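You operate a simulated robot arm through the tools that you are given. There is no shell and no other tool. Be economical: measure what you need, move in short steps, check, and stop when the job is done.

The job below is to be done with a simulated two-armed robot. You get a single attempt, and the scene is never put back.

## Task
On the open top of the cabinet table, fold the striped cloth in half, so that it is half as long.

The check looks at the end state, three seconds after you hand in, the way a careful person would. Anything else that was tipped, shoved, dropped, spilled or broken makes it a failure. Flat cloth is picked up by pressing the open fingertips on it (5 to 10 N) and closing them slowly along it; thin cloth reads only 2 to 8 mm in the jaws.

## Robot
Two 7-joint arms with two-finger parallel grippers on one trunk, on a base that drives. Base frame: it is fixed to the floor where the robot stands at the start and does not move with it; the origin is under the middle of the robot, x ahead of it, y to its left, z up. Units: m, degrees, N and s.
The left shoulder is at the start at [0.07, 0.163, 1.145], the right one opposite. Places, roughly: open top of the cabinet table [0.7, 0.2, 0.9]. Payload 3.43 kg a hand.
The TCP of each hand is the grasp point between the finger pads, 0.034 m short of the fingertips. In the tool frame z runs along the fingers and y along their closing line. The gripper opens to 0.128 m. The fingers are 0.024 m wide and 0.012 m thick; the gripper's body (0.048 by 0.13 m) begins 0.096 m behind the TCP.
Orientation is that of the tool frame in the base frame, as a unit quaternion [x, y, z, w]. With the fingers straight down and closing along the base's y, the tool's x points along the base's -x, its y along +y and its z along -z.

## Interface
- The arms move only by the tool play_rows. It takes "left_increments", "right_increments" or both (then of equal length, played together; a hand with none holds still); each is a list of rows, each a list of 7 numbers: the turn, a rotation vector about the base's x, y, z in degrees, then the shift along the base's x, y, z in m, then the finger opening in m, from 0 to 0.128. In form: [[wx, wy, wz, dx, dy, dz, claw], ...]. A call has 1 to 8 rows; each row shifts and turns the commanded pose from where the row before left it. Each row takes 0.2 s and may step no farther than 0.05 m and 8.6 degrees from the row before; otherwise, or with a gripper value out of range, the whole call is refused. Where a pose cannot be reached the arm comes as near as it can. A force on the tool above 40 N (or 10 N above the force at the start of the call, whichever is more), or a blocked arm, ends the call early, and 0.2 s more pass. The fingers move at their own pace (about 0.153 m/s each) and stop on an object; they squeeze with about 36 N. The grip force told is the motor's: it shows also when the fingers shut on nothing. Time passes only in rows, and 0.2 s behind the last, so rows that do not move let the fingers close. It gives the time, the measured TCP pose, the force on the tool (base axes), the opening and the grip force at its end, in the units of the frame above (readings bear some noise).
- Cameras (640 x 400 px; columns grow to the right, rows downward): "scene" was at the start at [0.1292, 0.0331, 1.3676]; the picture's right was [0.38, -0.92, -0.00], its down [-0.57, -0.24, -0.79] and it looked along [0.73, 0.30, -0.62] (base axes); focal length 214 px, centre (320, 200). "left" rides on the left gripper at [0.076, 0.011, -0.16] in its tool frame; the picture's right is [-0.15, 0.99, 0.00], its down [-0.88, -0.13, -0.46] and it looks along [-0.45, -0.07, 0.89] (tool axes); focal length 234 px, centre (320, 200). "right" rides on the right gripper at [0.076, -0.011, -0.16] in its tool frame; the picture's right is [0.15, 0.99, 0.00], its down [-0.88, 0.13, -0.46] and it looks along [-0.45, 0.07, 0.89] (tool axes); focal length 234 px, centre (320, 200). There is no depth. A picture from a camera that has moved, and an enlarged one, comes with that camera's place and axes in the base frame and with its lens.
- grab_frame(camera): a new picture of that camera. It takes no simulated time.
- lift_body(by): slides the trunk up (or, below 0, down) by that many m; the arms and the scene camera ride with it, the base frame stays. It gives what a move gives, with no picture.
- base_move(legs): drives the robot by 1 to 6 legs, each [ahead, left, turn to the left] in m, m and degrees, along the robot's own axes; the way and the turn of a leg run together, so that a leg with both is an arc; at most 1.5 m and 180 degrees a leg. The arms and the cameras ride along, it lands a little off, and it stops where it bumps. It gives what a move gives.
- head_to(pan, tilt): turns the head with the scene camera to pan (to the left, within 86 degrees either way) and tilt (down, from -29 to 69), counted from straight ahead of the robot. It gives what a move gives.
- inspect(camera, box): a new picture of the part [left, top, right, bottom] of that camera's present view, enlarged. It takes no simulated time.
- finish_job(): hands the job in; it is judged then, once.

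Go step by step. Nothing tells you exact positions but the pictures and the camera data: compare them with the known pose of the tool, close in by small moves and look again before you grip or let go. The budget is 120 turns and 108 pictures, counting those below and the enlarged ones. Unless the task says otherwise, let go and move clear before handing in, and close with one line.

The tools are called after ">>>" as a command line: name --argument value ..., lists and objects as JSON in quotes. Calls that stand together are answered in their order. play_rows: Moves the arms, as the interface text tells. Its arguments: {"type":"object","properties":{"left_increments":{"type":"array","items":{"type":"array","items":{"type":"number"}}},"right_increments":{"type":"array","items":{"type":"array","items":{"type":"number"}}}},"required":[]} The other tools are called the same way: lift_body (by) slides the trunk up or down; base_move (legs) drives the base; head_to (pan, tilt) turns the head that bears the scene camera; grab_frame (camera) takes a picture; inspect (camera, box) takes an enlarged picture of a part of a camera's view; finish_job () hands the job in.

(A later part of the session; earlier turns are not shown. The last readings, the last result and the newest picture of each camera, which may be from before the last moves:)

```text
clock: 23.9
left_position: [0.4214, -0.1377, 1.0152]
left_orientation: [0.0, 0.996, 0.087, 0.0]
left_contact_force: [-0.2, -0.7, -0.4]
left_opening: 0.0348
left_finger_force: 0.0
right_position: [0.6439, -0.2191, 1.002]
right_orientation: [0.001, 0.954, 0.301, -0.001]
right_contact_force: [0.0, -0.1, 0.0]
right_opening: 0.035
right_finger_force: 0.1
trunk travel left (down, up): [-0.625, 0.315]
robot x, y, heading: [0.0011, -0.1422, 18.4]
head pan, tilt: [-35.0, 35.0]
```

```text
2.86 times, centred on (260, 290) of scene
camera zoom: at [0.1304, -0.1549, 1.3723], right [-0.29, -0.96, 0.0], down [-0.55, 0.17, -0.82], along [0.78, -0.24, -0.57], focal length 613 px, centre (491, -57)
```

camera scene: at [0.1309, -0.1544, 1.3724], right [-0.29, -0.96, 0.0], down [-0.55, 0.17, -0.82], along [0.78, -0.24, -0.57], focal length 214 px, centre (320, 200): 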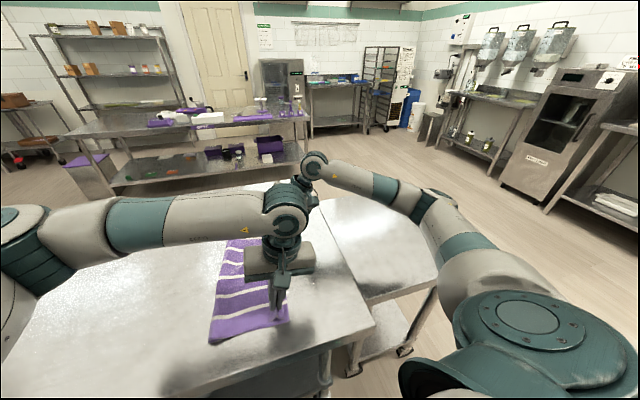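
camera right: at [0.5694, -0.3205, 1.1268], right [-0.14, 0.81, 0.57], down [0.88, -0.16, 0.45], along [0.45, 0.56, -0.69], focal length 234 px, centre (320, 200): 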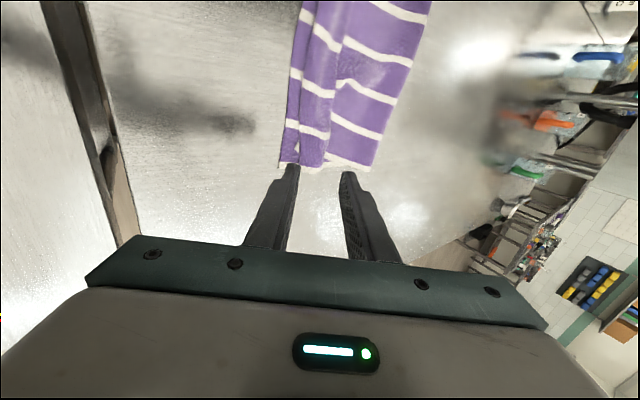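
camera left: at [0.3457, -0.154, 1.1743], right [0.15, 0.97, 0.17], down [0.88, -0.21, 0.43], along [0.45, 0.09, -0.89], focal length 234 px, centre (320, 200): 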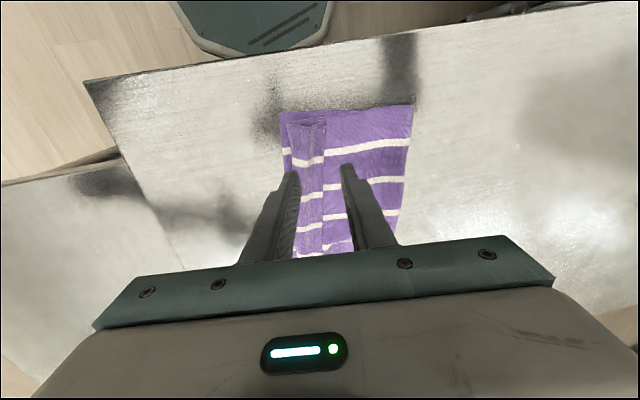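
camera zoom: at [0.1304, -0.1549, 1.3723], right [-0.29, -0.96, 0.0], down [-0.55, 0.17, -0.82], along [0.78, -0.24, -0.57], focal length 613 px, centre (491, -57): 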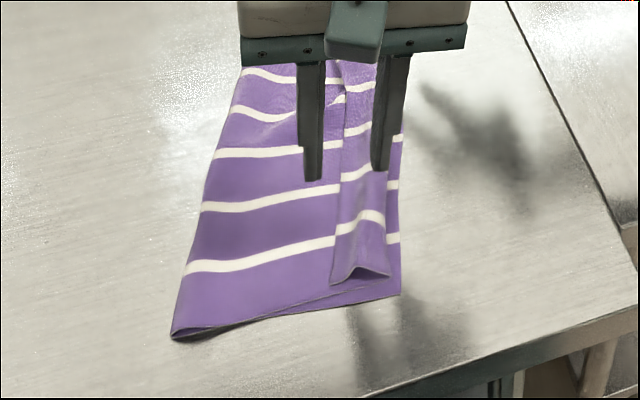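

The folded-back strip stands as a loose tent with its free edge at y≈−0.107 (near hand) and −0.127 (far hand). I'll re-grip right at that free edge with both hands vertical, then flip it outward.

>>> play_rows --left_increments '[[-2, 0, 0, 0.004, 0.004, 0, 0.032], [-2, 0, 0, 0, 0.004, -0.01, 0.032], [-2, 0, 0, 0, 0.004, -0.02, 0.032], [-2, 0, 0, 0, 0.004, -0.02, 0.032], [-2, 0, 0, 0, 0.004, -0.015, 0.032], [0, 0, 0, 0, 0, 0, 0.032]]' --right_increments '[[-7, 0, 0, 0, 0.016, 0, 0.032], [-7, 0, 0, 0, 0.016, -0.005, 0.032], [-7, 0, 0, 0, 0.016, -0.01, 0.032], [-7, 0, 0, 0, 0.016, -0.02, 0.032], [-7, 0, 0, 0, 0.017, -0.017, 0.032], [0, 0, 0, 0, 0, 0, 0.032]]'

>>> inspect --camera "left" --box '[220, 80, 460, 240]'

>>> inspect --camera "right" --box '[220, 80, 460, 240]'

```text
clock: 25.3
left_position: [0.4249, -0.1187, 0.9495]
left_orientation: [0.002, 1.0, 0.0, 0.0]
left_contact_force: [1.1, -0.5, 0.4]
left_opening: 0.0321
left_finger_force: 0.0
right_position: [0.6433, -0.138, 0.9503]
right_orientation: [0.002, 1.0, 0.0, 0.0]
right_contact_force: [0.7, -0.1, 0.6]
right_opening: 0.0319
right_finger_force: 0.0
trunk travel left (down, up): [-0.625, 0.315]
robot x, y, heading: [-0.0015, -0.1446, 18.0]
head pan, tilt: [-35.0, 35.0]
```

```text
2.50 times, centred on (340, 160) of left
camera zoom: at [0.3483, -0.1075, 1.1083], right [0.15, 0.99, 0.0], down [0.88, -0.13, 0.46], along [0.45, -0.07, -0.89], focal length 585 px, centre (270, 300)
```

zoom: 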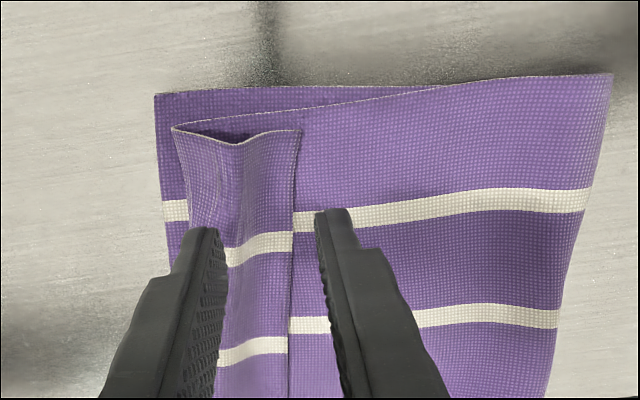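

```text
2.50 times, centred on (340, 160) of right
camera zoom: at [0.5693, -0.1493, 1.11], right [-0.14, 0.99, 0.0], down [0.88, 0.13, 0.46], along [0.45, 0.06, -0.89], focal length 585 px, centre (270, 300)
```

zoom: 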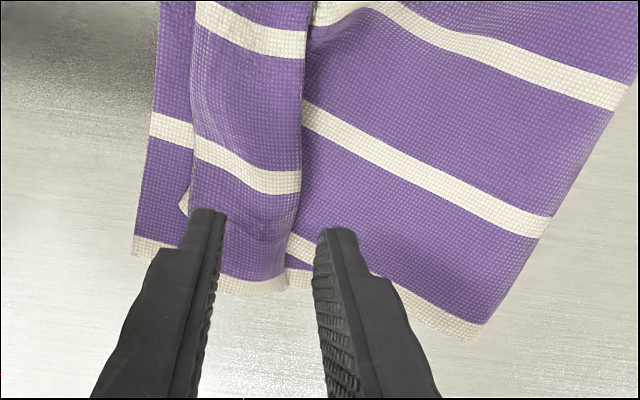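

Both +y fingers are just outside the free edge. I narrow the jaws and go down slowly.

>>> play_rows --left_increments '[[0, 0, 0, 0, 0.002, -0.01, 0.025], [0, 0, 0, 0, 0, -0.01, 0.025], [0, 0, 0, 0, 0, -0.005, 0.025], [0, 0, 0, 0, 0, -0.003, 0.025], [0, 0, 0, 0, 0, 0, 0.025]]' --right_increments '[[0, 0, 0, 0, 0.002, -0.01, 0.025], [0, 0, 0, 0, 0, -0.01, 0.025], [0, 0, 0, 0, 0, -0.005, 0.025], [0, 0, 0, 0, 0, -0.003, 0.025], [0, 0, 0, 0, 0, 0, 0.025]]'

>>> inspect --camera "left" --box '[220, 80, 460, 240]'

>>> inspect --camera "right" --box '[220, 80, 460, 240]'

```text
clock: 26.5
left_position: [0.4251, -0.1142, 0.9206]
left_orientation: [0.001, 1.0, 0.0, 0.0]
left_contact_force: [-0.2, 0.3, -0.4]
left_opening: 0.0249
left_finger_force: 0.0
right_position: [0.6438, -0.1365, 0.9221]
right_orientation: [0.0, 1.0, -0.001, 0.0]
right_contact_force: [-0.1, -0.4, 0.3]
right_opening: 0.0252
right_finger_force: 0.1
trunk travel left (down, up): [-0.625, 0.315]
robot x, y, heading: [-0.0044, -0.1435, 18.2]
head pan, tilt: [-35.0, 35.0]
```

```text
2.50 times, centred on (340, 160) of left
camera zoom: at [0.3484, -0.104, 1.0803], right [0.15, 0.99, 0.0], down [0.88, -0.13, 0.46], along [0.45, -0.07, -0.89], focal length 585 px, centre (270, 300)
```

zoom: 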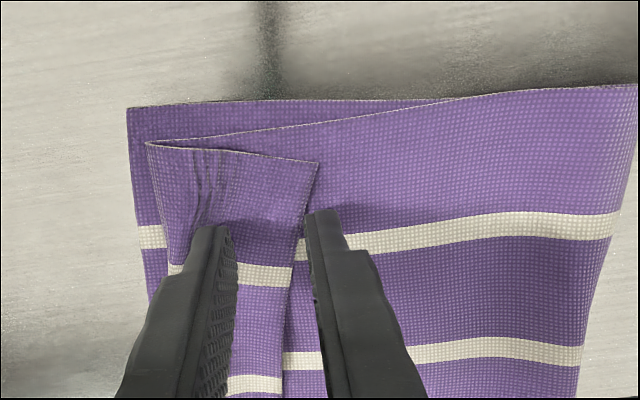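

```text
2.50 times, centred on (340, 160) of right
camera zoom: at [0.5696, -0.1466, 1.0818], right [-0.14, 0.99, 0.0], down [0.88, 0.13, 0.46], along [0.45, 0.07, -0.89], focal length 585 px, centre (270, 300)
```

zoom: 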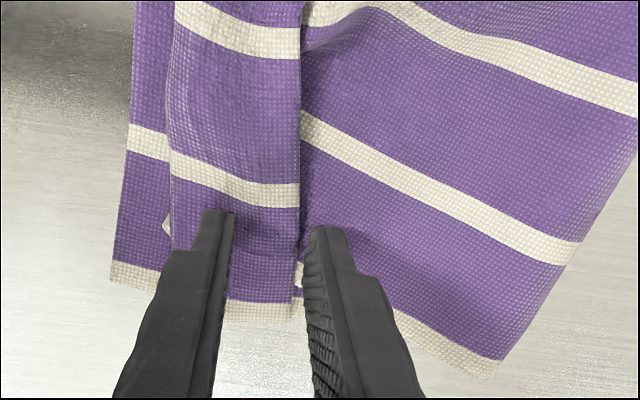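

Pressing the tent has made the free edge lift up between the fingers, which is just right. I go down 2 mm more and close slowly.

>>> play_rows --left_increments '[[0, 0, 0, 0, 0, -0.002, 0.025], [0, 0, 0, 0, 0, -0.001, 0.022], [0, 0, 0, 0, 0, 0, 0.018], [0, 0, 0, 0, 0, 0, 0.014], [0, 0, 0, 0, 0, 0, 0.01], [0, 0, 0, 0, 0, 0, 0.006], [0, 0, 0, 0, 0, 0, 0.002], [0, 0, 0, 0, 0, 0, 0]]' --right_increments '[[0, 0, 0, 0, 0, -0.003, 0.025], [0, 0, 0, 0, 0, -0.001, 0.022], [0, 0, 0, 0, 0, 0, 0.018], [0, 0, 0, 0, 0, 0, 0.014], [0, 0, 0, 0, 0, 0, 0.01], [0, 0, 0, 0, 0, 0, 0.006], [0, 0, 0, 0, 0, 0, 0.002], [0, 0, 0, 0, 0, 0, 0]]'

>>> inspect --camera "left" --box '[220, 80, 460, 240]'

>>> inspect --camera "right" --box '[220, 80, 460, 240]'

```text
clock: 28.3
left_position: [0.4239, -0.1162, 0.9183]
left_orientation: [0.001, 1.0, 0.0, 0.001]
left_contact_force: [0.2, 0.0, -0.2]
left_opening: 0.0
left_finger_force: 32.8
right_position: [0.6432, -0.1355, 0.9185]
right_orientation: [0.002, 1.0, 0.0, 0.001]
right_contact_force: [0.4, -0.2, 15.9]
right_opening: 0.0
right_finger_force: 32.6
trunk travel left (down, up): [-0.625, 0.315]
robot x, y, heading: [0.0001, -0.1446, 18.1]
head pan, tilt: [-35.0, 35.0]
```

```text
2.50 times, centred on (340, 160) of left
camera zoom: at [0.3471, -0.1042, 1.0781], right [0.15, 0.99, 0.0], down [0.88, -0.13, 0.46], along [0.45, -0.07, -0.89], focal length 585 px, centre (270, 300)
```

zoom: 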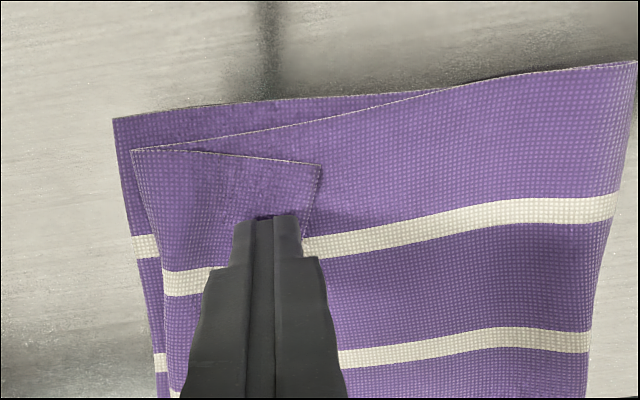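

```text
2.50 times, centred on (340, 160) of right
camera zoom: at [0.5681, -0.1472, 1.0783], right [-0.14, 0.99, 0.0], down [0.88, 0.13, 0.46], along [0.45, 0.07, -0.89], focal length 585 px, centre (270, 300)
```

zoom: 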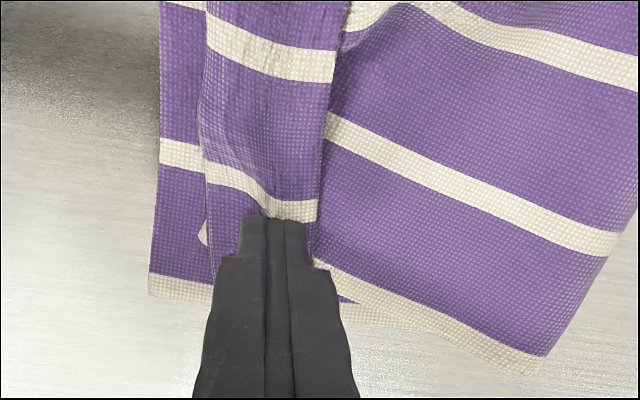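

Both closed on nothing because the pressure was too light. I raise slightly, reopen with both fingertips on the strip, and press properly this time.

>>> play_rows --left_increments '[[0, 0, 0, 0, 0, 0.008, 0], [0, 0, 0, 0, -0.004, 0.004, 0.028], [0, 0, 0, 0, 0, 0, 0.028], [0, 0, 0, 0, 0, -0.008, 0.028], [0, 0, 0, 0, 0, -0.004, 0.028], [0, 0, 0, 0, 0, -0.001, 0.028], [0, 0, 0, 0, 0, 0, 0.028]]' --right_increments '[[0, 0, 0, 0, 0, 0.008, 0], [0, 0, 0, 0, -0.006, 0.004, 0.028], [0, 0, 0, 0, 0, 0, 0.028], [0, 0, 0, 0, 0, -0.008, 0.028], [0, 0, 0, 0, 0, -0.003, 0.028], [0, 0, 0, 0, 0, 0, 0.028], [0, 0, 0, 0, 0, 0, 0.028]]'

>>> inspect --camera "left" --box '[220, 80, 460, 240]'

>>> inspect --camera "right" --box '[220, 80, 460, 240]'

```text
clock: 29.9
left_position: [0.4241, -0.1198, 0.9174]
left_orientation: [0.001, 1.0, 0.0, 0.001]
left_contact_force: [-0.1, -0.2, 5.3]
left_opening: 0.0278
left_finger_force: 0.0
right_position: [0.6446, -0.1409, 0.9193]
right_orientation: [0.001, 1.0, 0.0, 0.001]
right_contact_force: [0.4, 0.3, 5.6]
right_opening: 0.028
right_finger_force: 0.0
trunk travel left (down, up): [-0.625, 0.315]
robot x, y, heading: [0.0014, -0.1476, 18.4]
head pan, tilt: [-35.0, 35.0]
```

```text
2.50 times, centred on (340, 160) of left
camera zoom: at [0.3479, -0.1086, 1.0768], right [0.15, 0.99, 0.0], down [0.88, -0.13, 0.46], along [0.45, -0.07, -0.89], focal length 585 px, centre (270, 300)
```

zoom: 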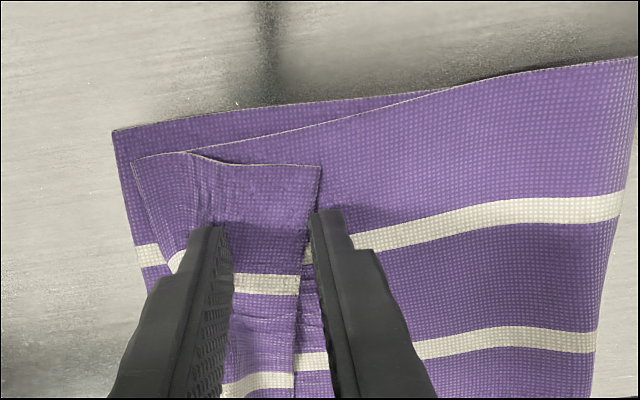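

```text
2.50 times, centred on (340, 160) of right
camera zoom: at [0.5693, -0.1528, 1.0787], right [-0.14, 0.99, 0.0], down [0.88, 0.13, 0.46], along [0.45, 0.07, -0.89], focal length 585 px, centre (270, 300)
```

zoom: 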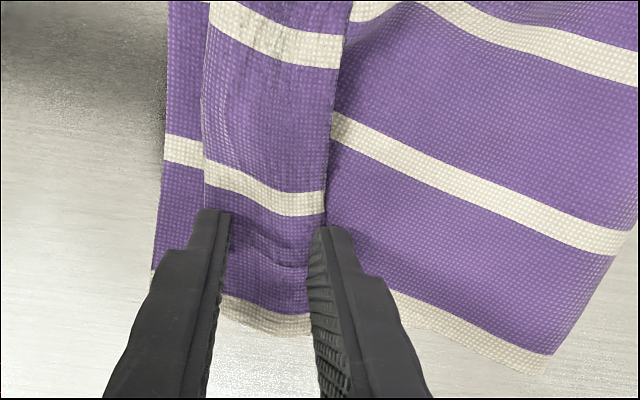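

The +y fingers are still at or beyond the edge. I move both slightly inward with a narrower opening, press to about 7 N and close.

>>> play_rows --left_increments '[[0, 0, 0, 0, 0, 0.006, 0.026], [0, 0, 0, 0, -0.008, 0, 0.026], [0, 0, 0, 0, 0, -0.006, 0.026], [0, 0, 0, 0, 0, -0.0005, 0.026], [0, 0, 0, 0, 0, 0, 0.026]]' --right_increments '[[0, 0, 0, 0, 0, 0.006, 0.026], [0, 0, 0, 0, -0.006, 0, 0.026], [0, 0, 0, 0, 0, -0.006, 0.026], [0, 0, 0, 0, 0, -0.0005, 0.026], [0, 0, 0, 0, 0, 0, 0.026]]'

>>> inspect --camera "left" --box '[220, 80, 460, 240]'

>>> inspect --camera "right" --box '[220, 80, 460, 240]'

```text
clock: 31.1
left_position: [0.4232, -0.128, 0.9174]
left_orientation: [0.001, 1.0, -0.001, 0.002]
left_contact_force: [1.4, -1.3, 10.2]
left_opening: 0.0261
left_finger_force: 0.1
right_position: [0.6435, -0.1487, 0.9188]
right_orientation: [0.001, 1.0, -0.001, -0.001]
right_contact_force: [0.7, 0.1, 1.3]
right_opening: 0.026
right_finger_force: 0.1
trunk travel left (down, up): [-0.625, 0.315]
robot x, y, heading: [-0.0041, -0.1454, 18.1]
head pan, tilt: [-35.0, 35.0]
```

```text
2.50 times, centred on (340, 160) of left
camera zoom: at [0.3475, -0.1166, 1.0764], right [0.15, 0.99, 0.0], down [0.88, -0.13, 0.46], along [0.45, -0.07, -0.89], focal length 585 px, centre (270, 300)
```

zoom: 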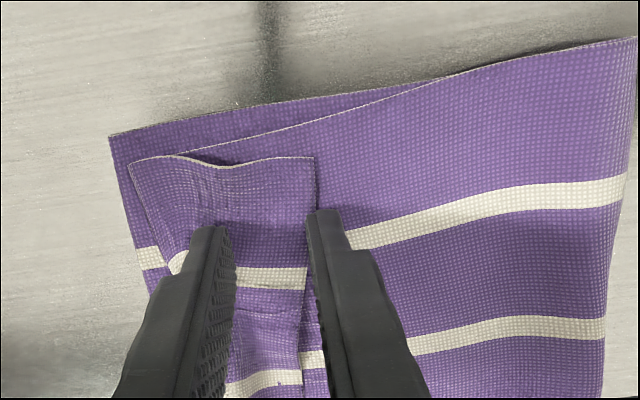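

```text
2.50 times, centred on (340, 160) of right
camera zoom: at [0.5688, -0.1592, 1.0784], right [-0.14, 0.99, 0.0], down [0.88, 0.13, 0.46], along [0.45, 0.07, -0.89], focal length 585 px, centre (270, 300)
```

zoom: 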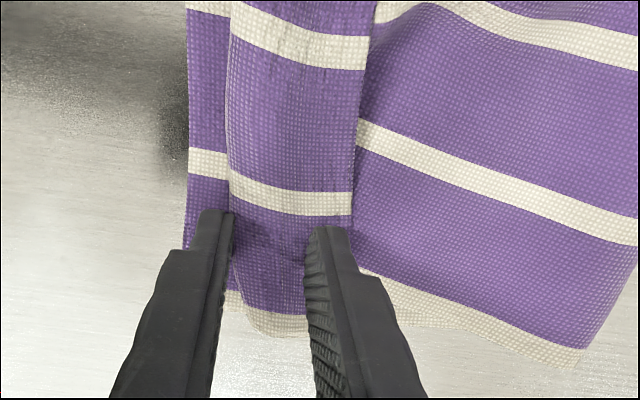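

The left free edge rests right against the +y finger with 10 N pressing. I add a little on the right and close both slowly.

>>> play_rows --left_increments '[[0, 0, 0, 0, 0, 0, 0.026], [0, 0, 0, 0, 0, 0, 0.022], [0, 0, 0, 0, 0, 0, 0.018], [0, 0, 0, 0, 0, 0, 0.014], [0, 0, 0, 0, 0, 0, 0.01], [0, 0, 0, 0, 0, 0, 0.006], [0, 0, 0, 0, 0, 0, 0.002], [0, 0, 0, 0, 0, 0, 0]]' --right_increments '[[0, 0, 0, 0, 0, -0.0015, 0.026], [0, 0, 0, 0, 0, 0, 0.022], [0, 0, 0, 0, 0, 0, 0.018], [0, 0, 0, 0, 0, 0, 0.014], [0, 0, 0, 0, 0, 0, 0.01], [0, 0, 0, 0, 0, 0, 0.006], [0, 0, 0, 0, 0, 0, 0.002], [0, 0, 0, 0, 0, 0, 0]]'

>>> inspect --camera "left" --box '[220, 80, 460, 240]'

>>> inspect --camera "right" --box '[220, 80, 460, 240]'

```text
clock: 32.9
left_position: [0.4231, -0.1278, 0.9167]
left_orientation: [0.0, 1.0, 0.0, 0.001]
left_contact_force: [0.8, -0.3, 14.0]
left_opening: 0.0
left_finger_force: 33.3
right_position: [0.6439, -0.1478, 0.9168]
right_orientation: [0.001, 1.0, 0.001, 0.001]
right_contact_force: [-0.2, -0.3, 6.2]
right_opening: 0.0055
right_finger_force: 36.0
trunk travel left (down, up): [-0.625, 0.315]
robot x, y, heading: [-0.0009, -0.1455, 18.1]
head pan, tilt: [-35.0, 35.0]
```

```text
2.50 times, centred on (340, 160) of left
camera zoom: at [0.3467, -0.1167, 1.0763], right [0.15, 0.99, 0.0], down [0.88, -0.13, 0.46], along [0.45, -0.07, -0.89], focal length 585 px, centre (270, 300)
```

zoom: 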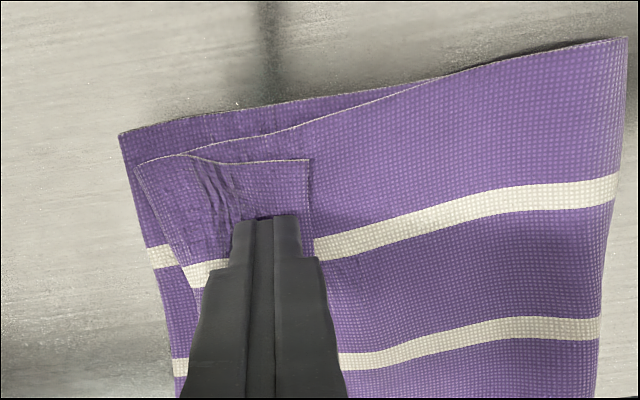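

```text
2.50 times, centred on (340, 160) of right
camera zoom: at [0.5684, -0.1592, 1.0774], right [-0.14, 0.99, 0.0], down [0.88, 0.13, 0.46], along [0.45, 0.07, -0.89], focal length 585 px, centre (270, 300)
```

zoom: 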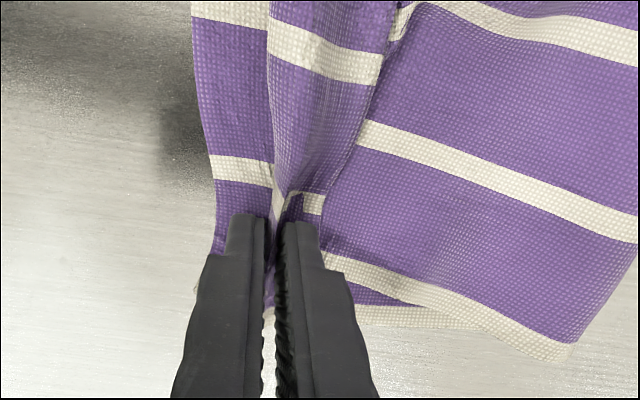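

The left closed on nothing again, but the right holds something 5.5 mm thick. I lift both 3 cm to see what it has.

>>> play_rows --left_increments '[[0, 0, 0, 0, 0, 0.01, 0], [0, 0, 0, 0, 0, 0.01, 0], [0, 0, 0, 0, 0, 0.01, 0.03]]' --right_increments '[[0, 0, 0, 0, 0, 0.01, 0], [0, 0, 0, 0, 0, 0.01, 0], [0, 0, 0, 0, 0, 0.01, 0]]'

>>> inspect --camera "left" --box '[220, 80, 460, 240]'

>>> inspect --camera "right" --box '[220, 0, 460, 240]'

```text
clock: 33.7
left_position: [0.4255, -0.1275, 0.9457]
left_orientation: [0.001, 1.0, -0.001, 0.0]
left_contact_force: [0.2, 0.7, 0.5]
left_opening: 0.0299
left_finger_force: 0.0
right_position: [0.6431, -0.1463, 0.9462]
right_orientation: [0.001, 1.0, 0.0, 0.0]
right_contact_force: [0.3, -0.2, 0.4]
right_opening: 0.0055
right_finger_force: 36.4
trunk travel left (down, up): [-0.625, 0.315]
robot x, y, heading: [-0.0021, -0.1439, 18.5]
head pan, tilt: [-35.0, 35.0]
```

```text
2.50 times, centred on (340, 160) of left
camera zoom: at [0.3486, -0.1166, 1.1056], right [0.15, 0.99, 0.0], down [0.88, -0.13, 0.46], along [0.45, -0.07, -0.89], focal length 585 px, centre (270, 300)
```

zoom: 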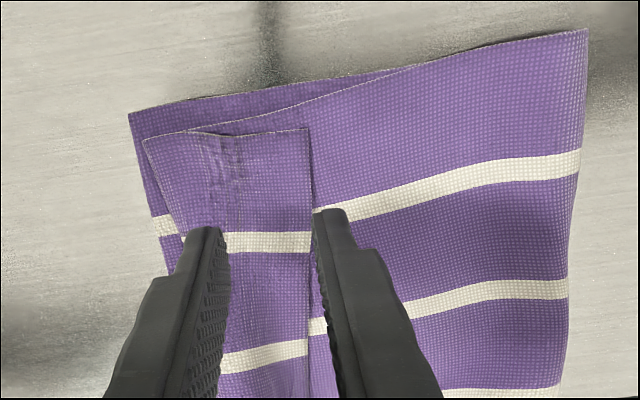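

```text
1.67 times, centred on (340, 120) of right
camera zoom: at [0.5682, -0.1586, 1.106], right [-0.14, 0.99, 0.0], down [0.88, 0.13, 0.46], along [0.45, 0.07, -0.89], focal length 390 px, centre (287, 333)
```

zoom: 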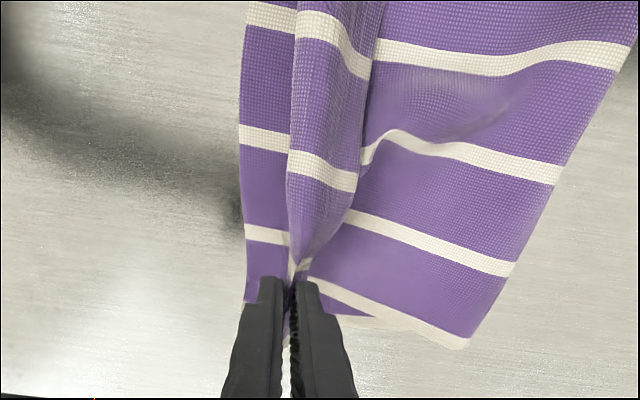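

The right seems to hold the crease with the strip. To recover I need to know whether the bottom layer is held too, so I lift the right further and look.

>>> play_rows --left_increments '[[0, 0, 0, 0, 0, 0.02, 0.06], [0, 0, 0, 0, 0, 0.02, 0.06], [0, 0, 0, 0, 0, 0, 0.06]]' --right_increments '[[0, 0, 0, 0, 0.005, 0.02, 0], [0, 0, 0, 0, 0.005, 0.02, 0], [0, 0, 0, 0, 0, 0, 0]]'

>>> grab_frame --camera "left"

>>> grab_frame --camera "right"

>>> inspect --camera "scene" --box '[190, 180, 390, 350]'

```text
clock: 34.5
left_position: [0.425, -0.1283, 0.9864]
left_orientation: [0.0, 1.0, -0.001, 0.0]
left_contact_force: [0.6, -0.8, 0.3]
left_opening: 0.06
left_finger_force: 0.1
right_position: [0.6445, -0.1376, 0.9861]
right_orientation: [0.001, 1.0, 0.0, 0.0]
right_contact_force: [0.1, -0.5, -0.4]
right_opening: 0.0056
right_finger_force: 36.1
trunk travel left (down, up): [-0.625, 0.315]
robot x, y, heading: [-0.003, -0.1467, 18.3]
head pan, tilt: [-35.0, 35.0]
```

```text
58 pictures are left
camera left: at [0.3485, -0.1169, 1.146], right [0.15, 0.99, 0.0], down [0.88, -0.13, 0.46], along [0.45, -0.07, -0.89], focal length 234 px, centre (320, 200)
```

left: 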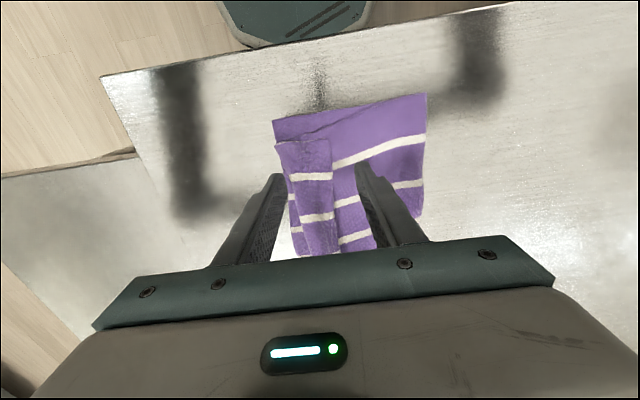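

```text
57 pictures are left
camera right: at [0.5686, -0.1491, 1.1456], right [-0.14, 0.99, 0.0], down [0.88, 0.13, 0.46], along [0.45, 0.07, -0.89], focal length 234 px, centre (320, 200)
```

right: 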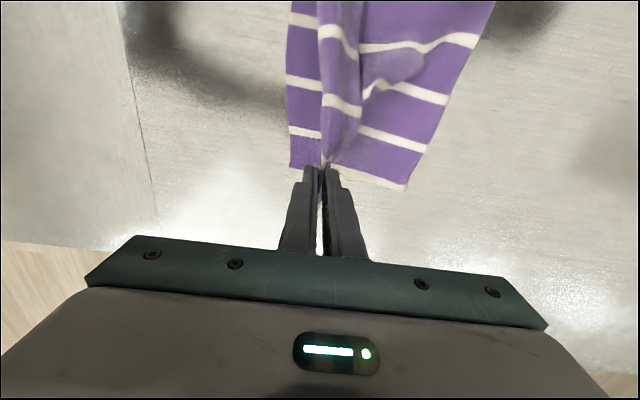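

```text
2.35 times, centred on (290, 265) of scene
camera zoom: at [0.1315, -0.1544, 1.3723], right [-0.29, -0.96, 0.0], down [-0.55, 0.17, -0.82], along [0.78, -0.24, -0.57], focal length 505 px, centre (391, 47)
```

zoom: 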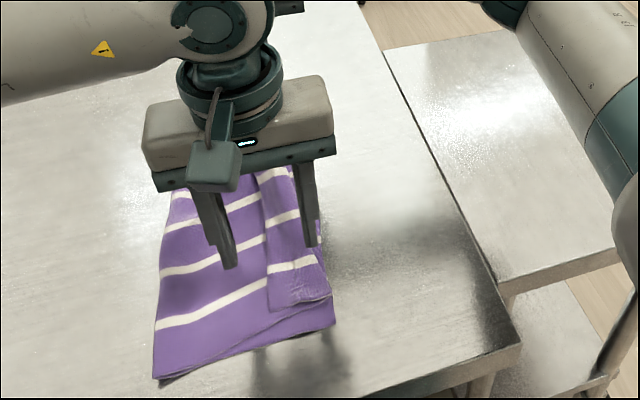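

The bottom layer is still flat, so the right hand holds only the strip and the upper layer. I'll reset: grip the tent with the left hand too, unfold the cloth back, and refold with the grip right at the edge.

>>> play_rows --left_increments '[[0, 0, 0, 0, -0.008, 0, 0.07], [0, 0, 0, 0, -0.008, -0.02, 0.07], [0, 0, 0, 0, 0, -0.02, 0.07], [0, 0, 0, 0, 0, -0.02, 0.07], [0, 0, 0, 0, 0, -0.006, 0.07], [0, 0, 0, 0, 0, -0.003, 0.07], [0, 0, 0, 0, 0, 0, 0.07]]'

>>> grab_frame --camera "left"

```text
clock: 36.1
left_position: [0.4259, -0.1439, 0.918]
left_orientation: [0.001, 1.0, 0.0, 0.0]
left_contact_force: [-0.3, 0.0, 0.6]
left_opening: 0.0701
left_finger_force: 0.0
right_position: [0.6442, -0.138, 0.9851]
right_orientation: [0.001, 1.0, 0.001, 0.0]
right_contact_force: [0.0, 0.9, -0.4]
right_opening: 0.0053
right_finger_force: 36.4
trunk travel left (down, up): [-0.625, 0.315]
robot x, y, heading: [-0.0012, -0.1434, 18.3]
head pan, tilt: [-35.0, 35.0]
```

```text
55 pictures are left
camera left: at [0.349, -0.1325, 1.0765], right [0.15, 0.99, 0.0], down [0.88, -0.13, 0.46], along [0.45, -0.07, -0.89], focal length 234 px, centre (320, 200)
```

left: 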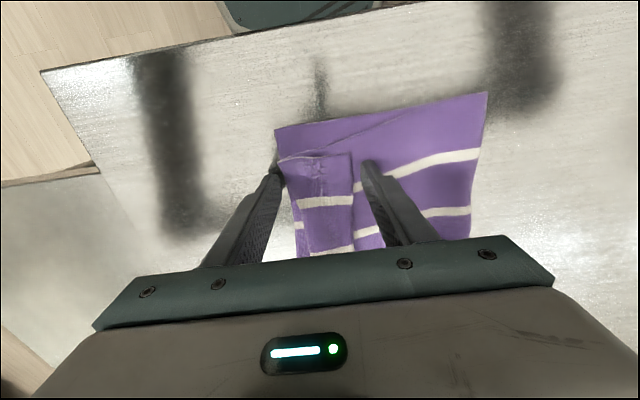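

Fingers straddle the tent without pressing. I close slowly and lift a little.

>>> play_rows --left_increments '[[0, 0, 0, 0, 0, -0.001, 0.06], [0, 0, 0, 0, 0, 0, 0.05], [0, 0, 0, 0, 0, 0, 0.04], [0, 0, 0, 0, 0, 0, 0.03], [0, 0, 0, 0, 0, 0, 0.02], [0, 0, 0, 0, 0, 0, 0.01], [0, 0, 0, 0, 0, 0, 0], [0, 0, 0, 0, 0, 0.01, 0]]'

>>> grab_frame --camera "left"

```text
clock: 37.9
left_position: [0.4264, -0.1442, 0.9255]
left_orientation: [0.001, 1.0, 0.0, 0.0]
left_contact_force: [-0.4, 0.6, 0.3]
left_opening: 0.004
left_finger_force: 36.1
right_position: [0.6435, -0.1367, 0.9859]
right_orientation: [0.001, 1.0, 0.0, 0.0]
right_contact_force: [-0.6, -0.2, -0.3]
right_opening: 0.0055
right_finger_force: 36.1
trunk travel left (down, up): [-0.625, 0.315]
robot x, y, heading: [-0.0001, -0.1445, 18.2]
head pan, tilt: [-35.0, 35.0]
```

```text
54 pictures are left
camera left: at [0.3489, -0.1324, 1.0857], right [0.15, 0.99, 0.0], down [0.88, -0.13, 0.46], along [0.45, -0.07, -0.89], focal length 234 px, centre (320, 200)
```

left: 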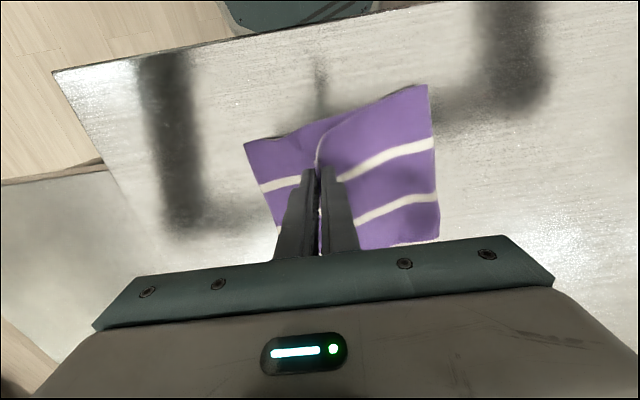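

The left holds 4 mm of cloth. Now I lift both up in an arc back toward +y to unfold.

>>> play_rows --left_increments '[[0, 0, 0, 0, 0.005, 0.03, 0], [0, 0, 0, 0, 0.005, 0.03, 0], [0, 0, 0, 0, 0.02, 0.025, 0], [0, 0, 0, 0, 0.02, 0.02, 0], [0, 0, 0, 0, 0.03, 0.015, 0], [0, 0, 0, 0, 0.03, 0.01, 0], [0, 0, 0, 0, 0.03, 0, 0], [0, 0, 0, 0, 0.02, 0, 0]]' --right_increments '[[0, 0, 0, 0, 0, 0.01, 0], [0, 0, 0, 0, 0, 0.01, 0], [0, 0, 0, 0, 0.015, 0.015, 0], [0, 0, 0, 0, 0.02, 0.015, 0], [0, 0, 0, 0, 0.03, 0.015, 0], [0, 0, 0, 0, 0.03, 0.005, 0], [0, 0, 0, 0, 0.03, 0, 0], [0, 0, 0, 0, 0.02, 0, 0]]'

>>> head_to --pan -10 --tilt 45

>>> grab_frame --camera "scene"

>>> grab_frame --camera "left"

>>> grab_frame --camera "right"

```text
clock: 39.7
left_position: [0.427, 0.0171, 1.0558]
left_orientation: [0.001, 1.0, 0.0, 0.0]
left_contact_force: [-0.4, 0.2, 0.0]
left_opening: 0.0042
left_finger_force: 35.9
right_position: [0.6456, 0.0116, 1.0548]
right_orientation: [0.0, 1.0, 0.0, 0.001]
right_contact_force: [0.1, -0.2, -0.4]
right_opening: 0.0055
right_finger_force: 36.3
trunk travel left (down, up): [-0.625, 0.315]
robot x, y, heading: [-0.0002, -0.1405, 18.3]
head pan, tilt: [-35.0, 35.0]
```

```text
clock: 40.6
left_position: [0.4261, 0.0164, 1.0559]
left_orientation: [0.001, 1.0, 0.0, 0.001]
left_contact_force: [-0.1, 0.0, 0.6]
left_opening: 0.0043
left_finger_force: 36.2
right_position: [0.6461, 0.0096, 1.0548]
right_orientation: [0.001, 1.0, 0.0, 0.0]
right_contact_force: [-0.1, 0.8, -0.8]
right_opening: 0.0052
right_finger_force: 36.3
trunk travel left (down, up): [-0.625, 0.315]
robot x, y, heading: [-0.0028, -0.1438, 18.1]
head pan, tilt: [-10.0, 45.0]
```

```text
53 pictures are left
camera scene: at [0.1273, -0.117, 1.3576], right [0.14, -0.99, 0.0], down [-0.7, -0.1, -0.71], along [0.7, 0.1, -0.71], focal length 214 px, centre (320, 200)
```

scene: 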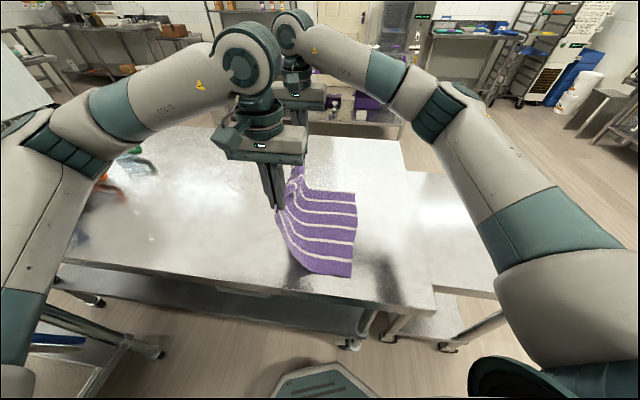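

```text
52 pictures are left
camera left: at [0.3498, 0.0265, 1.2152], right [0.15, 0.99, 0.0], down [0.88, -0.13, 0.46], along [0.45, -0.07, -0.89], focal length 234 px, centre (320, 200)
```

left: 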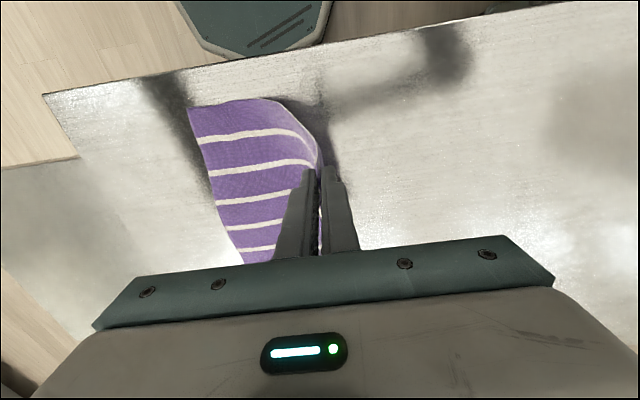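

```text
51 pictures are left
camera right: at [0.5708, -0.0017, 1.2146], right [-0.14, 0.99, 0.0], down [0.88, 0.13, 0.46], along [0.45, 0.07, -0.89], focal length 234 px, centre (320, 200)
```

right: 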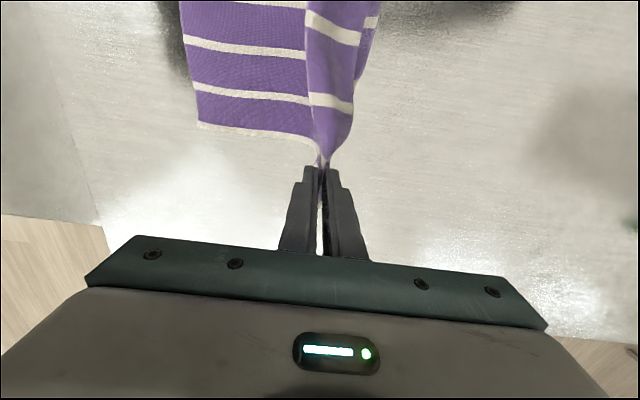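

The unfolding works. I carry the edge the rest of the way over to +y and lay it down.

>>> play_rows --left_increments '[[0, 0, 0, 0, 0.03, -0.008, 0], [0, 0, 0, 0, 0.03, -0.014, 0], [0, 0, 0, 0, 0.03, -0.022, 0], [0, 0, 0, 0, 0.03, -0.028, 0], [0, 0, 0, 0, 0.025, -0.03, 0], [0, 0, 0, 0, 0.025, -0.028, 0], [0, 0, 0, 0, 0.01, 0, 0], [0, 0, 0, 0, 0, 0, 0]]' --right_increments '[[0, 0, 0, 0, 0.03, -0.008, 0], [0, 0, 0, 0, 0.03, -0.014, 0], [0, 0, 0, 0, 0.03, -0.022, 0], [0, 0, 0, 0, 0.03, -0.028, 0], [0, 0, 0, 0, 0.025, -0.03, 0], [0, 0, 0, 0, 0.025, -0.028, 0], [0, 0, 0, 0, 0.01, 0, 0], [0, 0, 0, 0, 0, 0, 0]]'

>>> grab_frame --camera "left"

>>> grab_frame --camera "right"

```text
clock: 42.4
left_position: [0.4269, 0.196, 0.9278]
left_orientation: [0.001, 1.0, 0.0, -0.001]
left_contact_force: [-0.1, 0.2, -0.1]
left_opening: 0.0037
left_finger_force: 35.9
right_position: [0.6433, 0.1874, 0.9265]
right_orientation: [0.002, 1.0, 0.0, 0.001]
right_contact_force: [0.5, 1.0, 0.2]
right_opening: 0.0056
right_finger_force: 36.1
trunk travel left (down, up): [-0.625, 0.315]
robot x, y, heading: [-0.0013, -0.1452, 18.3]
head pan, tilt: [-10.0, 45.0]
```

```text
50 pictures are left
camera left: at [0.3494, 0.2075, 1.0869], right [0.15, 0.99, 0.0], down [0.88, -0.13, 0.46], along [0.45, -0.07, -0.89], focal length 234 px, centre (320, 200)
```

left: 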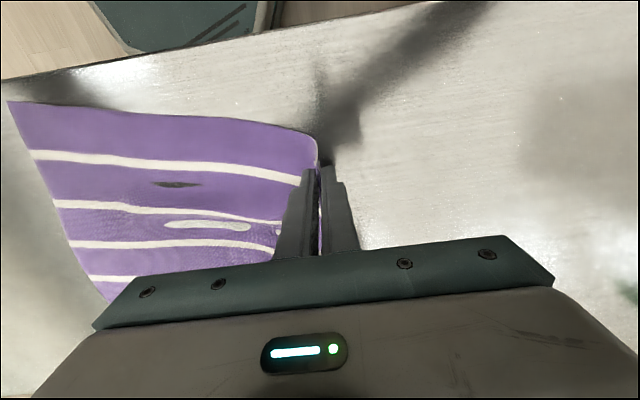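

```text
49 pictures are left
camera right: at [0.5681, 0.1761, 1.0869], right [-0.14, 0.99, 0.0], down [0.88, 0.13, 0.46], along [0.45, 0.07, -0.89], focal length 234 px, centre (320, 200)
```

right: 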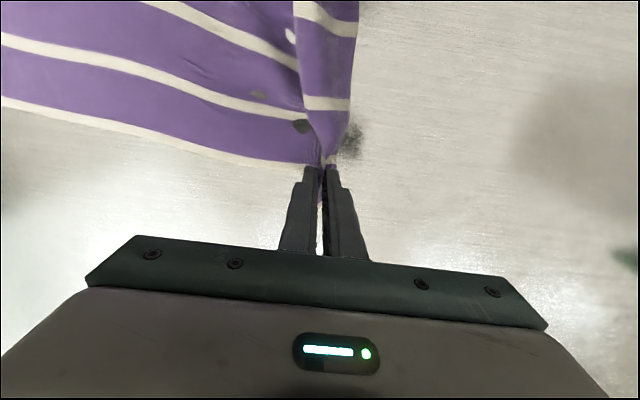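

The cloth is unfolded. I lower the last bit, release, and lift clear to see the edge.

>>> play_rows --left_increments '[[0, 0, 0, 0, 0, -0.007, 0], [0, 0, 0, 0, 0, -0.002, 0.01], [0, 0, 0, 0, 0, 0, 0.03], [0, 0, 0, 0, 0, 0, 0.04], [0, 0, 0, 0, 0, 0.01, 0.04], [0, 0, 0, 0, 0, 0.02, 0.04], [0, 0, 0, 0, 0, 0.04, 0.04]]' --right_increments '[[0, 0, 0, 0, 0, -0.006, 0], [0, 0, 0, 0, 0, -0.002, 0.01], [0, 0, 0, 0, 0, 0, 0.03], [0, 0, 0, 0, 0, 0, 0.04], [0, 0, 0, 0, 0, 0.01, 0.04], [0, 0, 0, 0, 0, 0.02, 0.04], [0, 0, 0, 0, 0, 0.04, 0.04]]'

>>> inspect --camera "left" --box '[180, 60, 460, 240]'

>>> inspect --camera "right" --box '[180, 20, 460, 240]'

```text
clock: 44.0
left_position: [0.4257, 0.1949, 0.9877]
left_orientation: [0.0, 1.0, 0.0, 0.0]
left_contact_force: [-0.5, -0.9, 0.6]
left_opening: 0.0401
left_finger_force: 0.1
right_position: [0.6444, 0.1875, 0.9892]
right_orientation: [0.001, 1.0, 0.0, 0.0]
right_contact_force: [0.0, 0.2, 0.1]
right_opening: 0.0396
right_finger_force: 0.1
trunk travel left (down, up): [-0.625, 0.315]
robot x, y, heading: [0.0003, -0.1461, 18.1]
head pan, tilt: [-10.0, 45.0]
```

```text
2.22 times, centred on (320, 150) of left
camera zoom: at [0.3493, 0.2072, 1.1475], right [0.15, 0.99, 0.0], down [0.88, -0.13, 0.46], along [0.45, -0.07, -0.89], focal length 520 px, centre (320, 311)
```

zoom: 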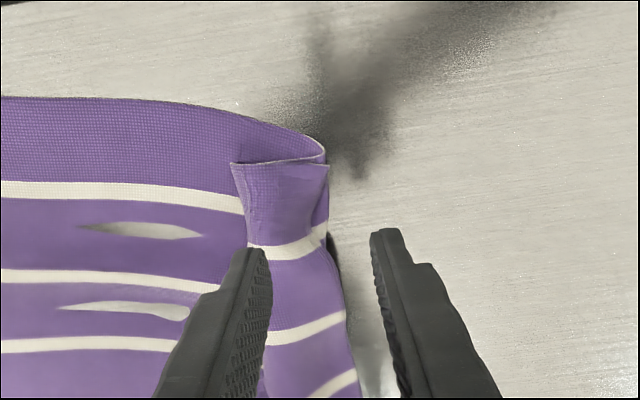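

```text
1.82 times, centred on (320, 130) of right
camera zoom: at [0.5691, 0.1765, 1.1491], right [-0.14, 0.99, 0.0], down [0.88, 0.13, 0.46], along [0.45, 0.07, -0.89], focal length 426 px, centre (320, 327)
```

zoom: 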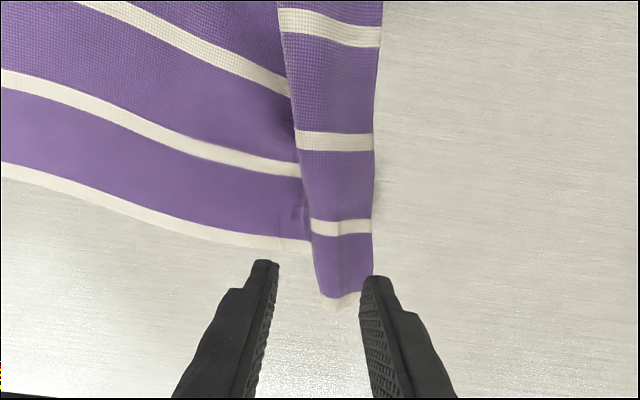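

Now a hem of about 4.5 cm lies folded on top of the cloth, with its free edge pointing −y. I'll pinch the single layer just inside it, lift so the hem drops open by gravity, and lay it out flat.

>>> play_rows --left_increments '[[0, 0, 0, 0, -0.04, 0, 0.042], [0, 0, 0, 0, -0.04, -0.02, 0.042], [0, 0, 0, 0, 0, -0.03, 0.042], [0, 0, 0, 0, 0, -0.016, 0.042], [0, 0, 0, 0, 0, -0.004, 0.042], [0, 0, 0, 0, 0, -0.001, 0.042], [0, 0, 0, 0, 0, 0, 0.042]]' --right_increments '[[0, 0, 0, 0, -0.022, 0, 0.042], [0, 0, 0, 0, -0.022, -0.02, 0.042], [0, 0, 0, 0, 0, -0.03, 0.042], [0, 0, 0, 0, 0, -0.016, 0.042], [0, 0, 0, 0, 0, -0.005, 0.042], [0, 0, 0, 0, 0, -0.0015, 0.042], [0, 0, 0, 0, 0, 0, 0.042]]'

>>> grab_frame --camera "left"

>>> grab_frame --camera "right"

```text
clock: 45.6
left_position: [0.4241, 0.116, 0.9152]
left_orientation: [0.001, 1.0, 0.0, 0.0]
left_contact_force: [0.1, -0.1, -0.6]
left_opening: 0.0423
left_finger_force: 0.0
right_position: [0.6443, 0.1451, 0.9157]
right_orientation: [0.002, 1.0, 0.0, 0.0]
right_contact_force: [0.8, -0.5, 2.2]
right_opening: 0.0421
right_finger_force: 0.1
trunk travel left (down, up): [-0.625, 0.315]
robot x, y, heading: [0.0015, -0.1452, 18.1]
head pan, tilt: [-10.0, 45.0]
```

```text
46 pictures are left
camera left: at [0.3484, 0.1274, 1.0758], right [0.15, 0.99, 0.0], down [0.88, -0.13, 0.46], along [0.45, -0.07, -0.89], focal length 234 px, centre (320, 200)
```

left: 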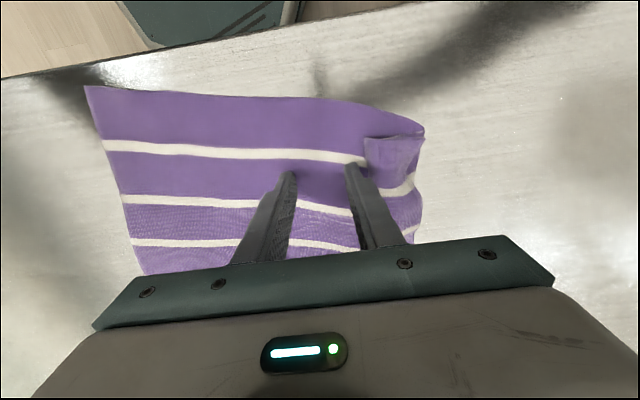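

```text
45 pictures are left
camera right: at [0.5691, 0.133, 1.0758], right [-0.14, 0.99, 0.0], down [0.88, 0.13, 0.46], along [0.45, 0.07, -0.89], focal length 234 px, centre (320, 200)
```

right: 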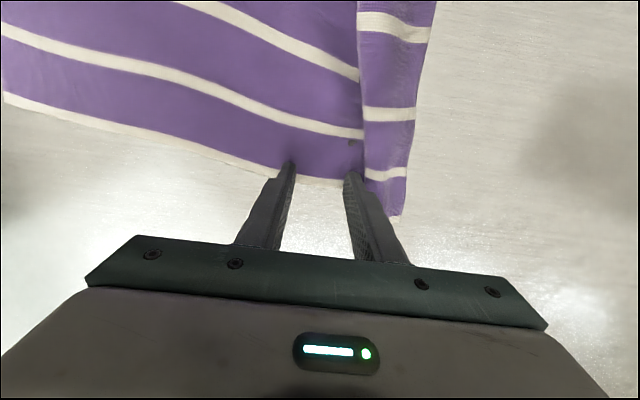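

The right fingertips are close to the cloth's far rim, so I move that hand 2 cm nearer, then press both.

>>> play_rows --left_increments '[[0, 0, 0, 0, 0, -0.001, 0.042], [0, 0, 0, 0, 0, -0.001, 0.042], [0, 0, 0, 0, 0, 0, 0.042], [0, 0, 0, 0, 0, 0, 0.042]]' --right_increments '[[0, 0, 0, 0, 0, 0.008, 0.042], [0, 0, 0, -0.02, 0, 0, 0.042], [0, 0, 0, 0, 0, -0.008, 0.042], [0, 0, 0, 0, 0, -0.0008, 0.042]]'

```text
clock: 46.6
left_position: [0.4253, 0.1163, 0.9152]
left_orientation: [0.0, 1.0, 0.0, 0.001]
left_contact_force: [0.8, 0.1, 10.6]
left_opening: 0.0419
left_finger_force: 0.0
right_position: [0.6257, 0.143, 0.9165]
right_orientation: [0.001, 1.0, -0.001, 0.001]
right_contact_force: [-0.8, -0.7, 1.3]
right_opening: 0.0419
right_finger_force: 0.0
trunk travel left (down, up): [-0.625, 0.315]
robot x, y, heading: [-0.0007, -0.1413, 18.2]
head pan, tilt: [-10.0, 45.0]
```

>>> play_rows --left_increments '[[0, 0, 0, 0, 0, 0, 0.042], [0, 0, 0, 0, 0, 0, 0.036], [0, 0, 0, 0, 0, 0, 0.03], [0, 0, 0, 0, 0, 0, 0.024], [0, 0, 0, 0, 0, 0, 0.018], [0, 0, 0, 0, 0, 0, 0.012], [0, 0, 0, 0, 0, 0, 0.006], [0, 0, 0, 0, 0, 0, 0]]' --right_increments '[[0, 0, 0, 0, 0, -0.0015, 0.042], [0, 0, 0, 0, 0, 0, 0.036], [0, 0, 0, 0, 0, 0, 0.03], [0, 0, 0, 0, 0, 0, 0.024], [0, 0, 0, 0, 0, 0, 0.018], [0, 0, 0, 0, 0, 0, 0.012], [0, 0, 0, 0, 0, 0, 0.006], [0, 0, 0, 0, 0, 0, 0]]'

>>> play_rows --left_increments '[[0, 0, 0, 0, 0, 0, 0], [0, 0, 0, 0, 0, 0.01, 0], [0, 0, 0, 0, 0, 0.02, 0]]' --right_increments '[[0, 0, 0, 0, 0, 0, 0], [0, 0, 0, 0, 0, 0.01, 0], [0, 0, 0, 0, 0, 0.02, 0]]'

```text
clock: 48.4
left_position: [0.425, 0.1163, 0.9149]
left_orientation: [0.001, 1.0, 0.0, 0.001]
left_contact_force: [-0.6, 1.0, 6.4]
left_opening: 0.0022
left_finger_force: 35.9
right_position: [0.6238, 0.1427, 0.9165]
right_orientation: [0.001, 1.0, 0.0, 0.001]
right_contact_force: [0.8, -0.3, 14.8]
right_opening: 0.0024
right_finger_force: 35.8
trunk travel left (down, up): [-0.625, 0.315]
robot x, y, heading: [-0.0012, -0.1442, 18.2]
head pan, tilt: [-10.0, 45.0]
```

```text
clock: 49.2
left_position: [0.423, 0.1159, 0.9449]
left_orientation: [-0.001, 1.0, -0.001, 0.001]
left_contact_force: [-0.9, 0.5, 0.4]
left_opening: 0.002
left_finger_force: 36.2
right_position: [0.6247, 0.1415, 0.944]
right_orientation: [0.002, 1.0, -0.001, 0.0]
right_contact_force: [0.3, 0.0, -0.5]
right_opening: 0.0025
right_finger_force: 36.6
trunk travel left (down, up): [-0.625, 0.315]
robot x, y, heading: [-0.0015, -0.1443, 18.0]
head pan, tilt: [-10.0, 45.0]
```

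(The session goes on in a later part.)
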